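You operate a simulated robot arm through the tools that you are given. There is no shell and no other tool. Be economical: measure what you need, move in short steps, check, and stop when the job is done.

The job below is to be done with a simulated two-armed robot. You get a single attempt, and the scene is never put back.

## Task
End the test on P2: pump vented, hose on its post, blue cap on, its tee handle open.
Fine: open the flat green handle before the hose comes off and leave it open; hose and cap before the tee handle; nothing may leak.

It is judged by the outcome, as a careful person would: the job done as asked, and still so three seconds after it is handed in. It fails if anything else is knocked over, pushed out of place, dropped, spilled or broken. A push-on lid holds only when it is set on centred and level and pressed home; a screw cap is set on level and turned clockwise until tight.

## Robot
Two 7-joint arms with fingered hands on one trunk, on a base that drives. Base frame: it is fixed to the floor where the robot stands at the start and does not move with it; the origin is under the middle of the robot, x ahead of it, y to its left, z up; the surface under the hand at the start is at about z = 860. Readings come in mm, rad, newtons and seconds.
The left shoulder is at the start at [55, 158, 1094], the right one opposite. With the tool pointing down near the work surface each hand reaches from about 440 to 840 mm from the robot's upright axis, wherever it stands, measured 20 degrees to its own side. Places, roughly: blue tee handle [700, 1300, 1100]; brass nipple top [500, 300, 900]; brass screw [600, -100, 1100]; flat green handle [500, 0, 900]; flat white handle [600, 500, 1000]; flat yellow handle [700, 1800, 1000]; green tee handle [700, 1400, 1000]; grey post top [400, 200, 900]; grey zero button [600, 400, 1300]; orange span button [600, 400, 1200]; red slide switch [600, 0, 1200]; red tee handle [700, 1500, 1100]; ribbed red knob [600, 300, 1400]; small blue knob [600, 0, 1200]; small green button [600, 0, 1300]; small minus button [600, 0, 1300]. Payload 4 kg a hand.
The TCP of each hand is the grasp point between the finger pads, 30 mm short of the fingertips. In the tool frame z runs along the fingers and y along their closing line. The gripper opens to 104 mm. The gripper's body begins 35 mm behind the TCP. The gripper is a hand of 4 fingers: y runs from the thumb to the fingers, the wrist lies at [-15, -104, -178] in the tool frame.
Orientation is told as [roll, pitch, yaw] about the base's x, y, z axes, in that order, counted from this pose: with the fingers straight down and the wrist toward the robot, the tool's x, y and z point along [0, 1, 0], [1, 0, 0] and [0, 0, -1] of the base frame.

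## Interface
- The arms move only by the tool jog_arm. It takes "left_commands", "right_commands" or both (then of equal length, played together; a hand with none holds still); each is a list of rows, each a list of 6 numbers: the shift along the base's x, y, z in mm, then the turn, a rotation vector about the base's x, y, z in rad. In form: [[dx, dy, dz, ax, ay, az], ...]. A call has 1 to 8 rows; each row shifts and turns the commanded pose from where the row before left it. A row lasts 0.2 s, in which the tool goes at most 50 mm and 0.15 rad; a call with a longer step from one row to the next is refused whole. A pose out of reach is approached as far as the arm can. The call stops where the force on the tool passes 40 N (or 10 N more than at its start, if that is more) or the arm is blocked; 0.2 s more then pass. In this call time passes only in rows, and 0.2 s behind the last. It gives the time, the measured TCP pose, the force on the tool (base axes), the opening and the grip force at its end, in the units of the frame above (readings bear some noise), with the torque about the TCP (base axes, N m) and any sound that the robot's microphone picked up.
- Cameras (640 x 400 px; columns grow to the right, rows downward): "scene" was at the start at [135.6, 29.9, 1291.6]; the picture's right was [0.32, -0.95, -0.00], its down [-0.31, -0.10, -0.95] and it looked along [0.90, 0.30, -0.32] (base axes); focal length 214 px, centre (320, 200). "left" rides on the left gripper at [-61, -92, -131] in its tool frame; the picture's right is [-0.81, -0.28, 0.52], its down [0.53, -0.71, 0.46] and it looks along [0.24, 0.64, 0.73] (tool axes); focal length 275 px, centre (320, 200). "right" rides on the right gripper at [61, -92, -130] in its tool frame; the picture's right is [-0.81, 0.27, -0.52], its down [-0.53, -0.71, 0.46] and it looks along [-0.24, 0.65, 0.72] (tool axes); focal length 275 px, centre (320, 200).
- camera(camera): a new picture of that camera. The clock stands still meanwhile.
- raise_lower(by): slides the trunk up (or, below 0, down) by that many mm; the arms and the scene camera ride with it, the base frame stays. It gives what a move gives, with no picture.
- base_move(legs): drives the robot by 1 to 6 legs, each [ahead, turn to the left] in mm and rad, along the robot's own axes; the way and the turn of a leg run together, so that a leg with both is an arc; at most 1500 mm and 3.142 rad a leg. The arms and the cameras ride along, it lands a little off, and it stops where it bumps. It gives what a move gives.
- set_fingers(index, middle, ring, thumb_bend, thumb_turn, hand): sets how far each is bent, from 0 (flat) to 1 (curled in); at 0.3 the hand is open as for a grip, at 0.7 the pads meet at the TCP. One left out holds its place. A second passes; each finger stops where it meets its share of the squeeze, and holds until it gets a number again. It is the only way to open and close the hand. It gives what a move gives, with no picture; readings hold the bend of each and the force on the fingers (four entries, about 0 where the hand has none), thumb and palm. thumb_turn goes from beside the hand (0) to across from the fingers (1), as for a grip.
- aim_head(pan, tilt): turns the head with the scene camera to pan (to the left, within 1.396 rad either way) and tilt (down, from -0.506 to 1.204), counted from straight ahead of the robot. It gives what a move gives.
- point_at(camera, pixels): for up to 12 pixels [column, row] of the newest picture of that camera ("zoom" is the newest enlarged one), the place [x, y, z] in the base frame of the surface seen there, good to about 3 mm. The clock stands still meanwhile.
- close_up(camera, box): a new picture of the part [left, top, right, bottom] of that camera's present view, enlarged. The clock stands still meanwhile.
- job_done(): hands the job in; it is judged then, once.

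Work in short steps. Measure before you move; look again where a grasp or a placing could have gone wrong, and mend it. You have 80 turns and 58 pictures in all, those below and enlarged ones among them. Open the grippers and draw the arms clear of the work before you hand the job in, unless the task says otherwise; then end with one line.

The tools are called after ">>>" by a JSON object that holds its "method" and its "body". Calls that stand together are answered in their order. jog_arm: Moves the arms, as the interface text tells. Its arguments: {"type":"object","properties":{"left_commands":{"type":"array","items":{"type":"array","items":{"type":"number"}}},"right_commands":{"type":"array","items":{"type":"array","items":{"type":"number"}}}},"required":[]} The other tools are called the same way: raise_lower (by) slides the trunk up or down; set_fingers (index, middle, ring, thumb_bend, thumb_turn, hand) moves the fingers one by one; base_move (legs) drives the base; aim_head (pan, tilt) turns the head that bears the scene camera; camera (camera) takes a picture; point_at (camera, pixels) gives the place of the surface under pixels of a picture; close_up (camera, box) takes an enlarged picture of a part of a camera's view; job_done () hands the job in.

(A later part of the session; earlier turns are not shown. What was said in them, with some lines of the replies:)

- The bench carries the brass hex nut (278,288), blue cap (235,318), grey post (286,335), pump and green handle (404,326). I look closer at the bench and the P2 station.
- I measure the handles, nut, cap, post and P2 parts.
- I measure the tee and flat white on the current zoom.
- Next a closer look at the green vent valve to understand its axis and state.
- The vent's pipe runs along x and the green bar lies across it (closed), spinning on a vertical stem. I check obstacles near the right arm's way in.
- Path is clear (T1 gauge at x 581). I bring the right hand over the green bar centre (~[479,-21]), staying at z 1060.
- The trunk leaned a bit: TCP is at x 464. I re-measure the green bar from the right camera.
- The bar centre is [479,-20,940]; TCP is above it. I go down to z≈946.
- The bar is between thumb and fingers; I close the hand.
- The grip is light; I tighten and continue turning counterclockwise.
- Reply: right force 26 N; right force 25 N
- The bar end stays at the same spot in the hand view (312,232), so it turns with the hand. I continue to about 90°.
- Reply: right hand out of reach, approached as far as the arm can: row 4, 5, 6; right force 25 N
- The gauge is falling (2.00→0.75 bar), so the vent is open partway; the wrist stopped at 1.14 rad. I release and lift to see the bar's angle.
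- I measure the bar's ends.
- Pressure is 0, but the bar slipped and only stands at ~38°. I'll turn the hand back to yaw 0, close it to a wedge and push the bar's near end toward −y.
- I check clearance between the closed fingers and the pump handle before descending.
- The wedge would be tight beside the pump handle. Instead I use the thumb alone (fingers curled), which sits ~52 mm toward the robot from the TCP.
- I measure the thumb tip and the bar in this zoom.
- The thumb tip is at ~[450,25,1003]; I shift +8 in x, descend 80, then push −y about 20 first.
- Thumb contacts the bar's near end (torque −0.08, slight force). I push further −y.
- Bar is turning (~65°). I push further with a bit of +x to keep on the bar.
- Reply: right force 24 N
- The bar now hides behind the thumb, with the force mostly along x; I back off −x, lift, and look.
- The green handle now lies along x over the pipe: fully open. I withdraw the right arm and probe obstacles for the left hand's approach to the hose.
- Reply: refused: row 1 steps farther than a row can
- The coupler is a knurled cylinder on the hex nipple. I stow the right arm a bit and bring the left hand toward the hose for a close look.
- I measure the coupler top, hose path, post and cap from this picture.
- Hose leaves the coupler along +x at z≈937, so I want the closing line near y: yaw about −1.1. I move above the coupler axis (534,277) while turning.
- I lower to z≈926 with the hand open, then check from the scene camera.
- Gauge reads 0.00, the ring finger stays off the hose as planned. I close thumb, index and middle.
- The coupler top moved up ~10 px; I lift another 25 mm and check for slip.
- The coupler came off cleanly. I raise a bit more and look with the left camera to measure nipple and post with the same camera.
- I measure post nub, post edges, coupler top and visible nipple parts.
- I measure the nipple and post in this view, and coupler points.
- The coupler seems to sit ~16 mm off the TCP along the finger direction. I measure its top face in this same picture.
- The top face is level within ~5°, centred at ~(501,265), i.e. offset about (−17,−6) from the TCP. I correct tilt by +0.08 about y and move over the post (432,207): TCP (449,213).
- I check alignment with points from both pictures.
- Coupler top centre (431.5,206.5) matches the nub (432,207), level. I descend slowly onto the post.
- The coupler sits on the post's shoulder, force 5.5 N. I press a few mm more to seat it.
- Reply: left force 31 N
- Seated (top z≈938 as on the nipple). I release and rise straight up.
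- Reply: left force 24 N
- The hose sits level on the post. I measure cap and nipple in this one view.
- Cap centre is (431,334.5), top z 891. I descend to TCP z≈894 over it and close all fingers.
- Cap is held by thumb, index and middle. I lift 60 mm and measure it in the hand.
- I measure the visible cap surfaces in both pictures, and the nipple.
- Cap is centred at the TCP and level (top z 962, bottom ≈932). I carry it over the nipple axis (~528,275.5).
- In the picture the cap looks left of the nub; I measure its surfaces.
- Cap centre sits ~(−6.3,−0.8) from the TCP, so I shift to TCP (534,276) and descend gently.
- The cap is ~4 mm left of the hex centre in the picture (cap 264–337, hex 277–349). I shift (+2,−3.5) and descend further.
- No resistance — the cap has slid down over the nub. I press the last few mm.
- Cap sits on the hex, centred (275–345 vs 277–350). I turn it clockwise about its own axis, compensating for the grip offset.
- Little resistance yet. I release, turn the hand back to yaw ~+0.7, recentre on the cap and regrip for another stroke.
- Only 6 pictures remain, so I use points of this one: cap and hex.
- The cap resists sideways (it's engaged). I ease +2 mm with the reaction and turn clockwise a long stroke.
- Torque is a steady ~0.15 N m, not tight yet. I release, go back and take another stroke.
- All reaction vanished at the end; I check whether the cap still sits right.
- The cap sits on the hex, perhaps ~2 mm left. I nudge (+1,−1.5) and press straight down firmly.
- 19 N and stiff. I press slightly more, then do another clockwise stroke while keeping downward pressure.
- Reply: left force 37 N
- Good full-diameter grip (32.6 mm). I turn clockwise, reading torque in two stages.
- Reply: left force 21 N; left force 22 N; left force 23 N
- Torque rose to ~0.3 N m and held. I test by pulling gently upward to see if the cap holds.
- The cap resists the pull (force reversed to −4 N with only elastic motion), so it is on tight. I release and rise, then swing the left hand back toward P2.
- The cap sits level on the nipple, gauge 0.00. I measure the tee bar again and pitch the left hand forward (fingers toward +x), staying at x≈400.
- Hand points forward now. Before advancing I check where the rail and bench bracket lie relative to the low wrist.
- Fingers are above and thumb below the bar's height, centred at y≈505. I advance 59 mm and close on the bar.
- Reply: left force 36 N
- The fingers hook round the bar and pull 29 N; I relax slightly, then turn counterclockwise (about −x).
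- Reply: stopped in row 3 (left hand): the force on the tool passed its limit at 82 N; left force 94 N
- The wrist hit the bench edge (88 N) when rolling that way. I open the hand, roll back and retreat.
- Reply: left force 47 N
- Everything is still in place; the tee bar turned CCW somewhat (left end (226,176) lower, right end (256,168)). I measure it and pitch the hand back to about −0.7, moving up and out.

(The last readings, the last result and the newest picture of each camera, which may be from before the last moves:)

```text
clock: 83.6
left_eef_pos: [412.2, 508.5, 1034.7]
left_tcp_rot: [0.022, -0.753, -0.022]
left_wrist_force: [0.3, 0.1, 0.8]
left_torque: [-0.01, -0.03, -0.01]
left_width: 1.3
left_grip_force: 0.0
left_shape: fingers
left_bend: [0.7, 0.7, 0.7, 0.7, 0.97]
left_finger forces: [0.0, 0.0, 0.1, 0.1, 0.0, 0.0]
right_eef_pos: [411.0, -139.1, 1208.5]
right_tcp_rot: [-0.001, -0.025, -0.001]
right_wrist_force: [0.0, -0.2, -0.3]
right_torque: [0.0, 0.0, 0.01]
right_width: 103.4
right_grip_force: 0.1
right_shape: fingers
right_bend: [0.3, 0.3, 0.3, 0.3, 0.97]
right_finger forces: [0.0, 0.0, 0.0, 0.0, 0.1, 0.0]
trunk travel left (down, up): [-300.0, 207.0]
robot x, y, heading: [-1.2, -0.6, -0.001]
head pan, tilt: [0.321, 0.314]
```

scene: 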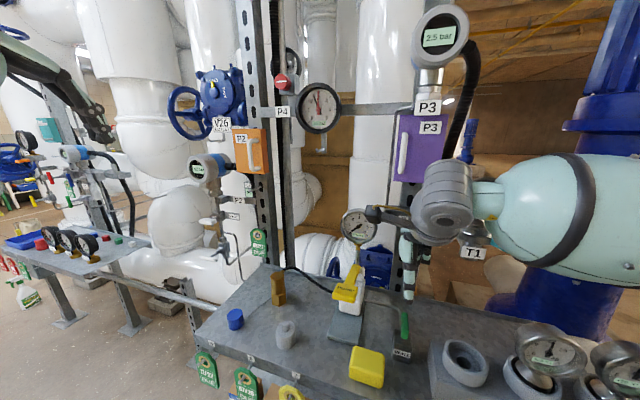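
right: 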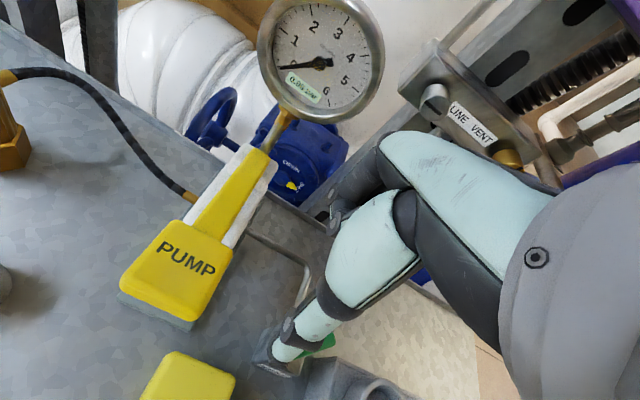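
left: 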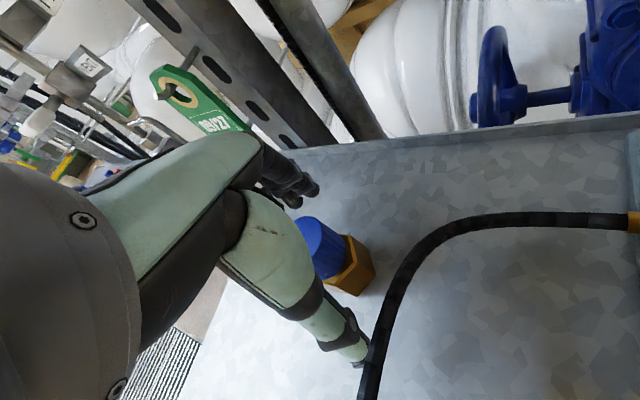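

The bar turned ~24° CCW. At pitch ≈ −1.05 the wrist lies on the tee's axis, so rolling about x won't swing it into the bench. I set that pitch with roll −0.42 to match the bar, at a standoff.

>>> {"method": "set_fingers", "body": {"hand": "left", "index": 0.3, "middle": 0.3, "ring": 0.3, "thumb_bend": 0.3}}

>>> {"method": "jog_arm", "body": {"left_commands": [[10, 3, -12, 0, -0.148, 0], [10, 3, -12, 0, -0.148, 0], [10, 3, -12, -0.14, 0, 0], [10, 3, -13, -0.14, 0, 0], [10, 3, -13, -0.14, 0, 0]]}}

```text
clock: 84.6
left_eef_pos: [412.5, 509.3, 1035.7]
left_tcp_rot: [0.02, -0.754, -0.023]
left_wrist_force: [0.5, 0.1, -0.3]
left_torque: [-0.01, -0.03, 0.0]
left_width: 102.8
left_grip_force: 0.0
left_shape: fingers
left_bend: [0.3, 0.3, 0.3, 0.3, 0.97]
left_finger forces: [0.0, 0.0, 0.0, 0.0, 0.1, 0.0]
right_eef_pos: [412.5, -139.6, 1209.2]
right_tcp_rot: [-0.001, -0.024, 0.002]
right_wrist_force: [-0.4, 0.6, -0.1]
right_torque: [0.01, -0.02, -0.01]
right_width: 103.3
right_grip_force: 0.0
right_shape: fingers
right_bend: [0.3, 0.3, 0.3, 0.3, 0.97]
right_finger forces: [0.1, 0.0, 0.0, 0.1, 0.0, 0.0]
trunk travel left (down, up): [-300.0, 207.0]
robot x, y, heading: [4.8, -1.5, 0.002]
head pan, tilt: [0.321, 0.314]
```

```text
clock: 85.8
left_eef_pos: [464.7, 525.4, 972.5]
left_tcp_rot: [-0.711, -0.925, 0.598]
left_wrist_force: [-0.6, -0.2, 0.9]
left_torque: [0.01, -0.02, -0.02]
left_width: 102.8
left_grip_force: 0.0
left_shape: fingers
left_bend: [0.3, 0.3, 0.3, 0.3, 0.97]
left_finger forces: [0.0, 0.0, 0.0, 0.1, 0.1, 0.1]
right_eef_pos: [411.6, -140.6, 1208.2]
right_tcp_rot: [-0.002, -0.024, 0.0]
right_wrist_force: [0.1, 0.3, 0.5]
right_torque: [-0.01, -0.01, 0.0]
right_width: 103.2
right_grip_force: 0.1
right_shape: fingers
right_bend: [0.3, 0.3, 0.3, 0.3, 0.97]
right_finger forces: [0.1, 0.1, 0.0, 0.0, 0.0, 0.0]
trunk travel left (down, up): [-300.0, 207.0]
robot x, y, heading: [-2.6, 0.3, -0.002]
head pan, tilt: [0.321, 0.314]
```

Orientation reached. I advance along the fingers to the bar and close.

>>> {"method": "jog_arm", "body": {"left_commands": [[21, -5.5, -11.5, 0, 0, 0], [21, -5.5, -11.5, 0, 0, 0], [20, -5, -11.5, 0, 0, 0]]}}

>>> {"method": "set_fingers", "body": {"hand": "left", "index": 0.71, "middle": 0.71, "ring": 0.71, "thumb_bend": 0.71}}

```text
clock: 86.6
left_eef_pos: [526.6, 509.0, 938.1]
left_tcp_rot: [-0.712, -0.923, 0.599]
left_wrist_force: [-0.2, -0.2, -0.6]
left_torque: [0.02, -0.01, 0.0]
left_width: 102.9
left_grip_force: 0.0
left_shape: fingers
left_bend: [0.3, 0.3, 0.3, 0.3, 0.97]
left_finger forces: [0.0, 0.0, 0.0, 0.0, 0.1, 0.0]
right_eef_pos: [411.3, -140.4, 1208.3]
right_tcp_rot: [-0.002, -0.024, 0.001]
right_wrist_force: [-0.3, 0.6, -1.1]
right_torque: [-0.02, 0.01, -0.01]
right_width: 103.3
right_grip_force: 0.0
right_shape: fingers
right_bend: [0.3, 0.3, 0.3, 0.3, 0.97]
right_finger forces: [0.1, 0.0, 0.0, 0.0, 0.1, 0.0]
trunk travel left (down, up): [-300.0, 207.0]
robot x, y, heading: [2.9, 0.8, -0.002]
head pan, tilt: [0.321, 0.314]
```

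```text
clock: 87.6
left_eef_pos: [525.4, 508.6, 939.0]
left_tcp_rot: [-0.712, -0.926, 0.598]
left_wrist_force: [12.4, 7.8, 9.3]
left_torque: [0.1, -0.29, 0.08]
left_width: 10.6
left_grip_force: 10.2
left_shape: fingers
left_bend: [0.62, 0.65, 0.66, 0.69, 0.97]
left_finger forces: [7.6, 7.2, 4.4, 0.0, 2.0, 0.0]
right_eef_pos: [411.1, -140.5, 1207.8]
right_tcp_rot: [-0.002, -0.024, -0.001]
right_wrist_force: [-0.8, 0.4, 0.1]
right_torque: [0.01, -0.03, -0.02]
right_width: 103.1
right_grip_force: 0.2
right_shape: fingers
right_bend: [0.3, 0.3, 0.3, 0.3, 0.97]
right_finger forces: [0.0, 0.0, 0.0, 0.0, 0.0, 0.0]
trunk travel left (down, up): [-300.0, 207.0]
robot x, y, heading: [0.7, -1.2, 0.001]
head pan, tilt: [0.321, 0.314]
```

All fingers contact the bar. I turn CCW about −x around the stem axis.

>>> {"method": "jog_arm", "body": {"left_commands": [[0, 0.7, -0.35, -0.12, 0, 0], [0, 0.65, -0.45, -0.12, 0, 0], [0, 0.6, -0.5, -0.12, 0, 0], [0, 0.55, -0.6, -0.12, 0, 0]]}}

>>> {"method": "jog_arm", "body": {"left_commands": [[0, 0.45, -0.7, -0.12, 0, 0], [0, 0.4, -0.75, -0.12, 0, 0], [0, 0.3, -0.8, -0.12, 0, 0], [0, 0.25, -0.85, -0.12, 0, 0], [0, 0.1, -0.85, -0.12, 0, 0]]}}

```text
clock: 88.6
left_eef_pos: [525.8, 513.3, 936.7]
left_tcp_rot: [-1.19, -0.584, 0.937]
left_wrist_force: [10.1, 16.4, 14.3]
left_torque: [0.17, -0.4, 0.33]
left_width: 10.3
left_grip_force: 10.8
left_shape: fingers
left_bend: [0.6, 0.64, 0.65, 0.71, 0.97]
left_finger forces: [9.1, 7.1, 5.6, 0.0, 0.5, 0.0]
right_eef_pos: [411.0, -139.9, 1208.6]
right_tcp_rot: [-0.004, -0.023, -0.001]
right_wrist_force: [-0.5, -0.1, -0.4]
right_torque: [-0.02, 0.03, 0.0]
right_width: 103.1
right_grip_force: 0.0
right_shape: fingers
right_bend: [0.3, 0.3, 0.3, 0.3, 0.97]
right_finger forces: [0.0, 0.1, 0.0, 0.0, 0.0, 0.0]
trunk travel left (down, up): [-300.0, 207.0]
robot x, y, heading: [-0.7, 0.1, -0.001]
head pan, tilt: [0.321, 0.314]
```

```text
clock: 89.8
left_eef_pos: [524.9, 515.7, 934.6]
left_tcp_rot: [-1.534, -0.077, 1.054]
left_wrist_force: [9.4, 22.2, 11.6]
left_torque: [0.46, -0.21, 0.54]
left_width: 10.6
left_grip_force: 15.3
left_shape: fingers
left_bend: [0.6, 0.64, 0.63, 0.71, 0.97]
left_finger forces: [7.7, 8.0, 14.4, 0.1, 0.7, 0.0]
right_eef_pos: [412.0, -138.7, 1208.9]
right_tcp_rot: [-0.003, -0.024, 0.001]
right_wrist_force: [0.5, -1.2, 0.0]
right_torque: [0.0, -0.04, 0.01]
right_width: 103.2
right_grip_force: 0.1
right_shape: fingers
right_bend: [0.3, 0.3, 0.3, 0.3, 0.97]
right_finger forces: [0.0, 0.0, 0.1, 0.1, 0.0, 0.0]
trunk travel left (down, up): [-300.0, 207.0]
robot x, y, heading: [1.4, 3.5, -0.002]
head pan, tilt: [0.321, 0.314]
```

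Rolled to ~−1.5 rad; I go a little further to see whether there's a stop.

>>> {"method": "jog_arm", "body": {"left_commands": [[0, 0, -0.8, -0.12, 0, 0], [0, 0, -0.8, -0.12, 0, 0]]}}

>>> {"method": "close_up", "body": {"camera": "scene", "box": [170, 150, 290, 270]}}

```text
clock: 90.4
left_eef_pos: [526.9, 514.6, 929.7]
left_tcp_rot: [-1.653, 0.134, 1.048]
left_wrist_force: [17.4, 18.7, 8.4]
left_torque: [0.25, -0.46, 0.39]
left_width: 9.6
left_grip_force: 12.5
left_shape: fingers
left_bend: [0.6, 0.64, 0.6, 0.71, 0.98]
left_finger forces: [9.4, 6.7, 8.8, 0.0, 0.4, 0.0]
right_eef_pos: [412.8, -139.9, 1208.1]
right_tcp_rot: [-0.004, -0.024, 0.0]
right_wrist_force: [0.0, -0.7, 0.3]
right_torque: [-0.05, -0.01, -0.01]
right_width: 103.1
right_grip_force: 0.1
right_shape: fingers
right_bend: [0.3, 0.3, 0.3, 0.3, 0.97]
right_finger forces: [0.0, 0.0, 0.1, 0.0, 0.0, 0.0]
trunk travel left (down, up): [-300.0, 207.0]
robot x, y, heading: [0.6, 0.8, 0.0]
head pan, tilt: [0.321, 0.314]
```

```text
3.33 times, centred on (230, 210) of scene
```

zoom: 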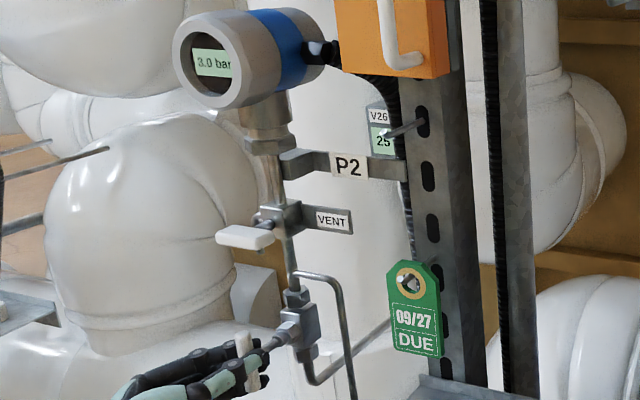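

P2 now reads 3.0 bar, so the valve has opened to the line. I measure the bar's ends for its angle.

>>> {"method": "point_at", "body": {"camera": "zoom", "pixels": [[242, 338], [257, 386], [245, 350], [255, 378], [262, 348]]}}

>>> {"method": "jog_arm", "body": {"left_commands": [[0, 0, -0.8, -0.12, 0, 0], [0, -0.2, -0.8, -0.12, 0, 0], [0, -0.3, -0.8, -0.12, 0, 0]]}}

```text
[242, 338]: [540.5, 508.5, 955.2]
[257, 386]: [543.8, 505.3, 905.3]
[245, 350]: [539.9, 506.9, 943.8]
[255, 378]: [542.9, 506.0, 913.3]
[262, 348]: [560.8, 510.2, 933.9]
```

```text
clock: 91.2
left_eef_pos: [525.9, 514.0, 927.7]
left_tcp_rot: [-1.848, 0.442, 0.989]
left_wrist_force: [21.1, 16.4, 9.8]
left_torque: [0.36, -0.58, 0.5]
left_width: 10.4
left_grip_force: 17.6
left_shape: fingers
left_bend: [0.62, 0.64, 0.62, 0.69, 0.98]
left_finger forces: [14.5, 9.7, 8.1, 0.1, 2.9, 0.1]
right_eef_pos: [412.5, -140.0, 1208.1]
right_tcp_rot: [-0.004, -0.022, 0.0]
right_wrist_force: [-0.3, 0.7, 0.5]
right_torque: [-0.03, -0.02, -0.02]
right_width: 102.9
right_grip_force: 0.1
right_shape: fingers
right_bend: [0.3, 0.3, 0.3, 0.3, 0.97]
right_finger forces: [0.0, 0.0, 0.0, 0.0, 0.1, 0.0]
trunk travel left (down, up): [-300.0, 207.0]
robot x, y, heading: [-0.3, -2.6, 0.0]
head pan, tilt: [0.321, 0.314]
```

The bar measured ~94° at the last look; I've rolled further since. I release, retreat along the fingers, and use the last picture to see the bar.

>>> {"method": "set_fingers", "body": {"hand": "left", "index": 0.3, "middle": 0.3, "ring": 0.3, "thumb_bend": 0.3}}

>>> {"method": "jog_arm", "body": {"left_commands": [[-26, 13, -7.5, 0, 0, 0], [-26, 13, -7.5, 0, 0, 0], [-30, 10, -5, 0, 0, 0], [-30, 0, 0, 0, 0, 0]]}}

>>> {"method": "close_up", "body": {"camera": "scene", "box": [170, 170, 290, 290]}}

```text
clock: 92.2
left_eef_pos: [524.6, 512.8, 927.0]
left_tcp_rot: [-1.846, 0.439, 0.991]
left_wrist_force: [0.3, 0.0, 0.3]
left_torque: [0.03, -0.01, -0.01]
left_width: 102.7
left_grip_force: 0.1
left_shape: fingers
left_bend: [0.3, 0.3, 0.3, 0.3, 0.98]
left_finger forces: [0.1, 0.0, 0.1, 0.0, 0.2, 0.1]
right_eef_pos: [410.3, -140.6, 1208.8]
right_tcp_rot: [-0.003, -0.025, -0.001]
right_wrist_force: [0.6, 0.2, -0.4]
right_torque: [0.03, -0.02, 0.01]
right_width: 103.3
right_grip_force: 0.0
right_shape: fingers
right_bend: [0.3, 0.3, 0.3, 0.3, 0.97]
right_finger forces: [0.0, 0.0, 0.1, 0.1, 0.1, 0.1]
trunk travel left (down, up): [-300.0, 207.0]
robot x, y, heading: [-1.0, 4.8, -0.0]
head pan, tilt: [0.321, 0.314]
```

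```text
clock: 93.2
left_eef_pos: [411.6, 548.1, 909.9]
left_tcp_rot: [-1.848, 0.437, 0.988]
left_wrist_force: [-0.2, -0.3, 0.1]
left_torque: [-0.01, 0.0, -0.01]
left_width: 102.8
left_grip_force: 0.1
left_shape: fingers
left_bend: [0.3, 0.3, 0.3, 0.3, 0.98]
left_finger forces: [0.0, 0.0, 0.0, 0.0, 0.1, 0.0]
right_eef_pos: [410.0, -140.5, 1207.6]
right_tcp_rot: [-0.002, -0.026, 0.0]
right_wrist_force: [0.3, 0.6, -0.3]
right_torque: [0.0, -0.02, 0.01]
right_width: 103.0
right_grip_force: 0.2
right_shape: fingers
right_bend: [0.3, 0.3, 0.3, 0.3, 0.97]
right_finger forces: [0.0, 0.1, 0.1, 0.0, 0.0, 0.0]
trunk travel left (down, up): [-300.0, 207.0]
robot x, y, heading: [-1.1, -0.1, 0.005]
head pan, tilt: [0.321, 0.314]
```

```text
3.33 times, centred on (230, 230) of scene
```

zoom: 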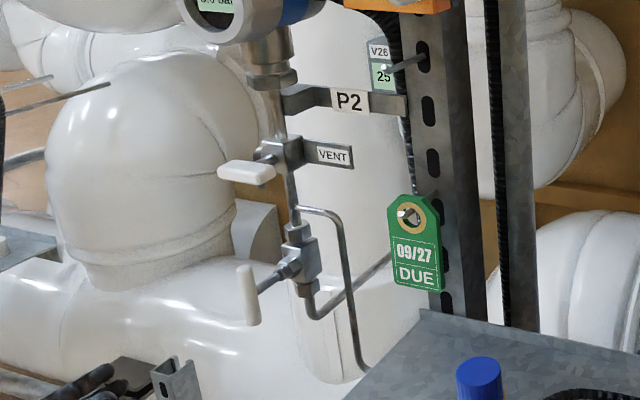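

The bar stands vertical, in line with the pipe. I measure its ends to confirm it stopped at 90°.

>>> {"method": "point_at", "body": {"camera": "zoom", "pixels": [[244, 270], [254, 320], [246, 282], [252, 310]]}}

```text
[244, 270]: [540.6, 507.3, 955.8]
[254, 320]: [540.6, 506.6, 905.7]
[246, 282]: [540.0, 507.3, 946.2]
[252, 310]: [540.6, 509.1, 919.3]
```

The tee is at exactly 90°, stopped there though the hand rolled on: fully open. I draw the left arm clear.

>>> {"method": "jog_arm", "body": {"left_commands": [[-25, 0, 20, 0, 0, 0], [-20, 0, 35, 0, 0, 0], [-15, 0, 35, 0, 0, 0], [0, 0, 35, 0, 0, 0]]}}

```text
clock: 94.2
left_eef_pos: [353.1, 549.2, 1034.1]
left_tcp_rot: [-1.846, 0.44, 0.992]
left_wrist_force: [0.5, -0.1, 0.2]
left_torque: [0.03, 0.0, -0.02]
left_width: 103.0
left_grip_force: 0.2
left_shape: fingers
left_bend: [0.3, 0.3, 0.3, 0.3, 0.98]
left_finger forces: [0.0, 0.0, 0.1, 0.1, 0.1, 0.0]
right_eef_pos: [410.3, -141.4, 1209.2]
right_tcp_rot: [-0.001, -0.023, 0.0]
right_wrist_force: [0.1, 0.7, -0.7]
right_torque: [0.02, -0.03, 0.02]
right_width: 103.2
right_grip_force: 0.1
right_shape: fingers
right_bend: [0.3, 0.3, 0.3, 0.3, 0.97]
right_finger forces: [0.0, 0.1, 0.0, 0.1, 0.0, 0.0]
trunk travel left (down, up): [-300.0, 207.0]
robot x, y, heading: [1.1, 1.4, -0.002]
head pan, tilt: [0.321, 0.314]
```

Both hands are open and clear of the work, so I hand the job in.

>>> {"method": "job_done", "body": {}}

```text
The job is handed in.
```

The P2 test is ended and handed in: the green vent was opened first and is still open (pump gauge 0.00), the hose is on its post, the blue cap is on and tight, and the P2 tee handle is fully open (P2 reads 3.0 bar); while turning the tee my left wrist hit the bench edge once, at 88 N, and nothing appeared to move.
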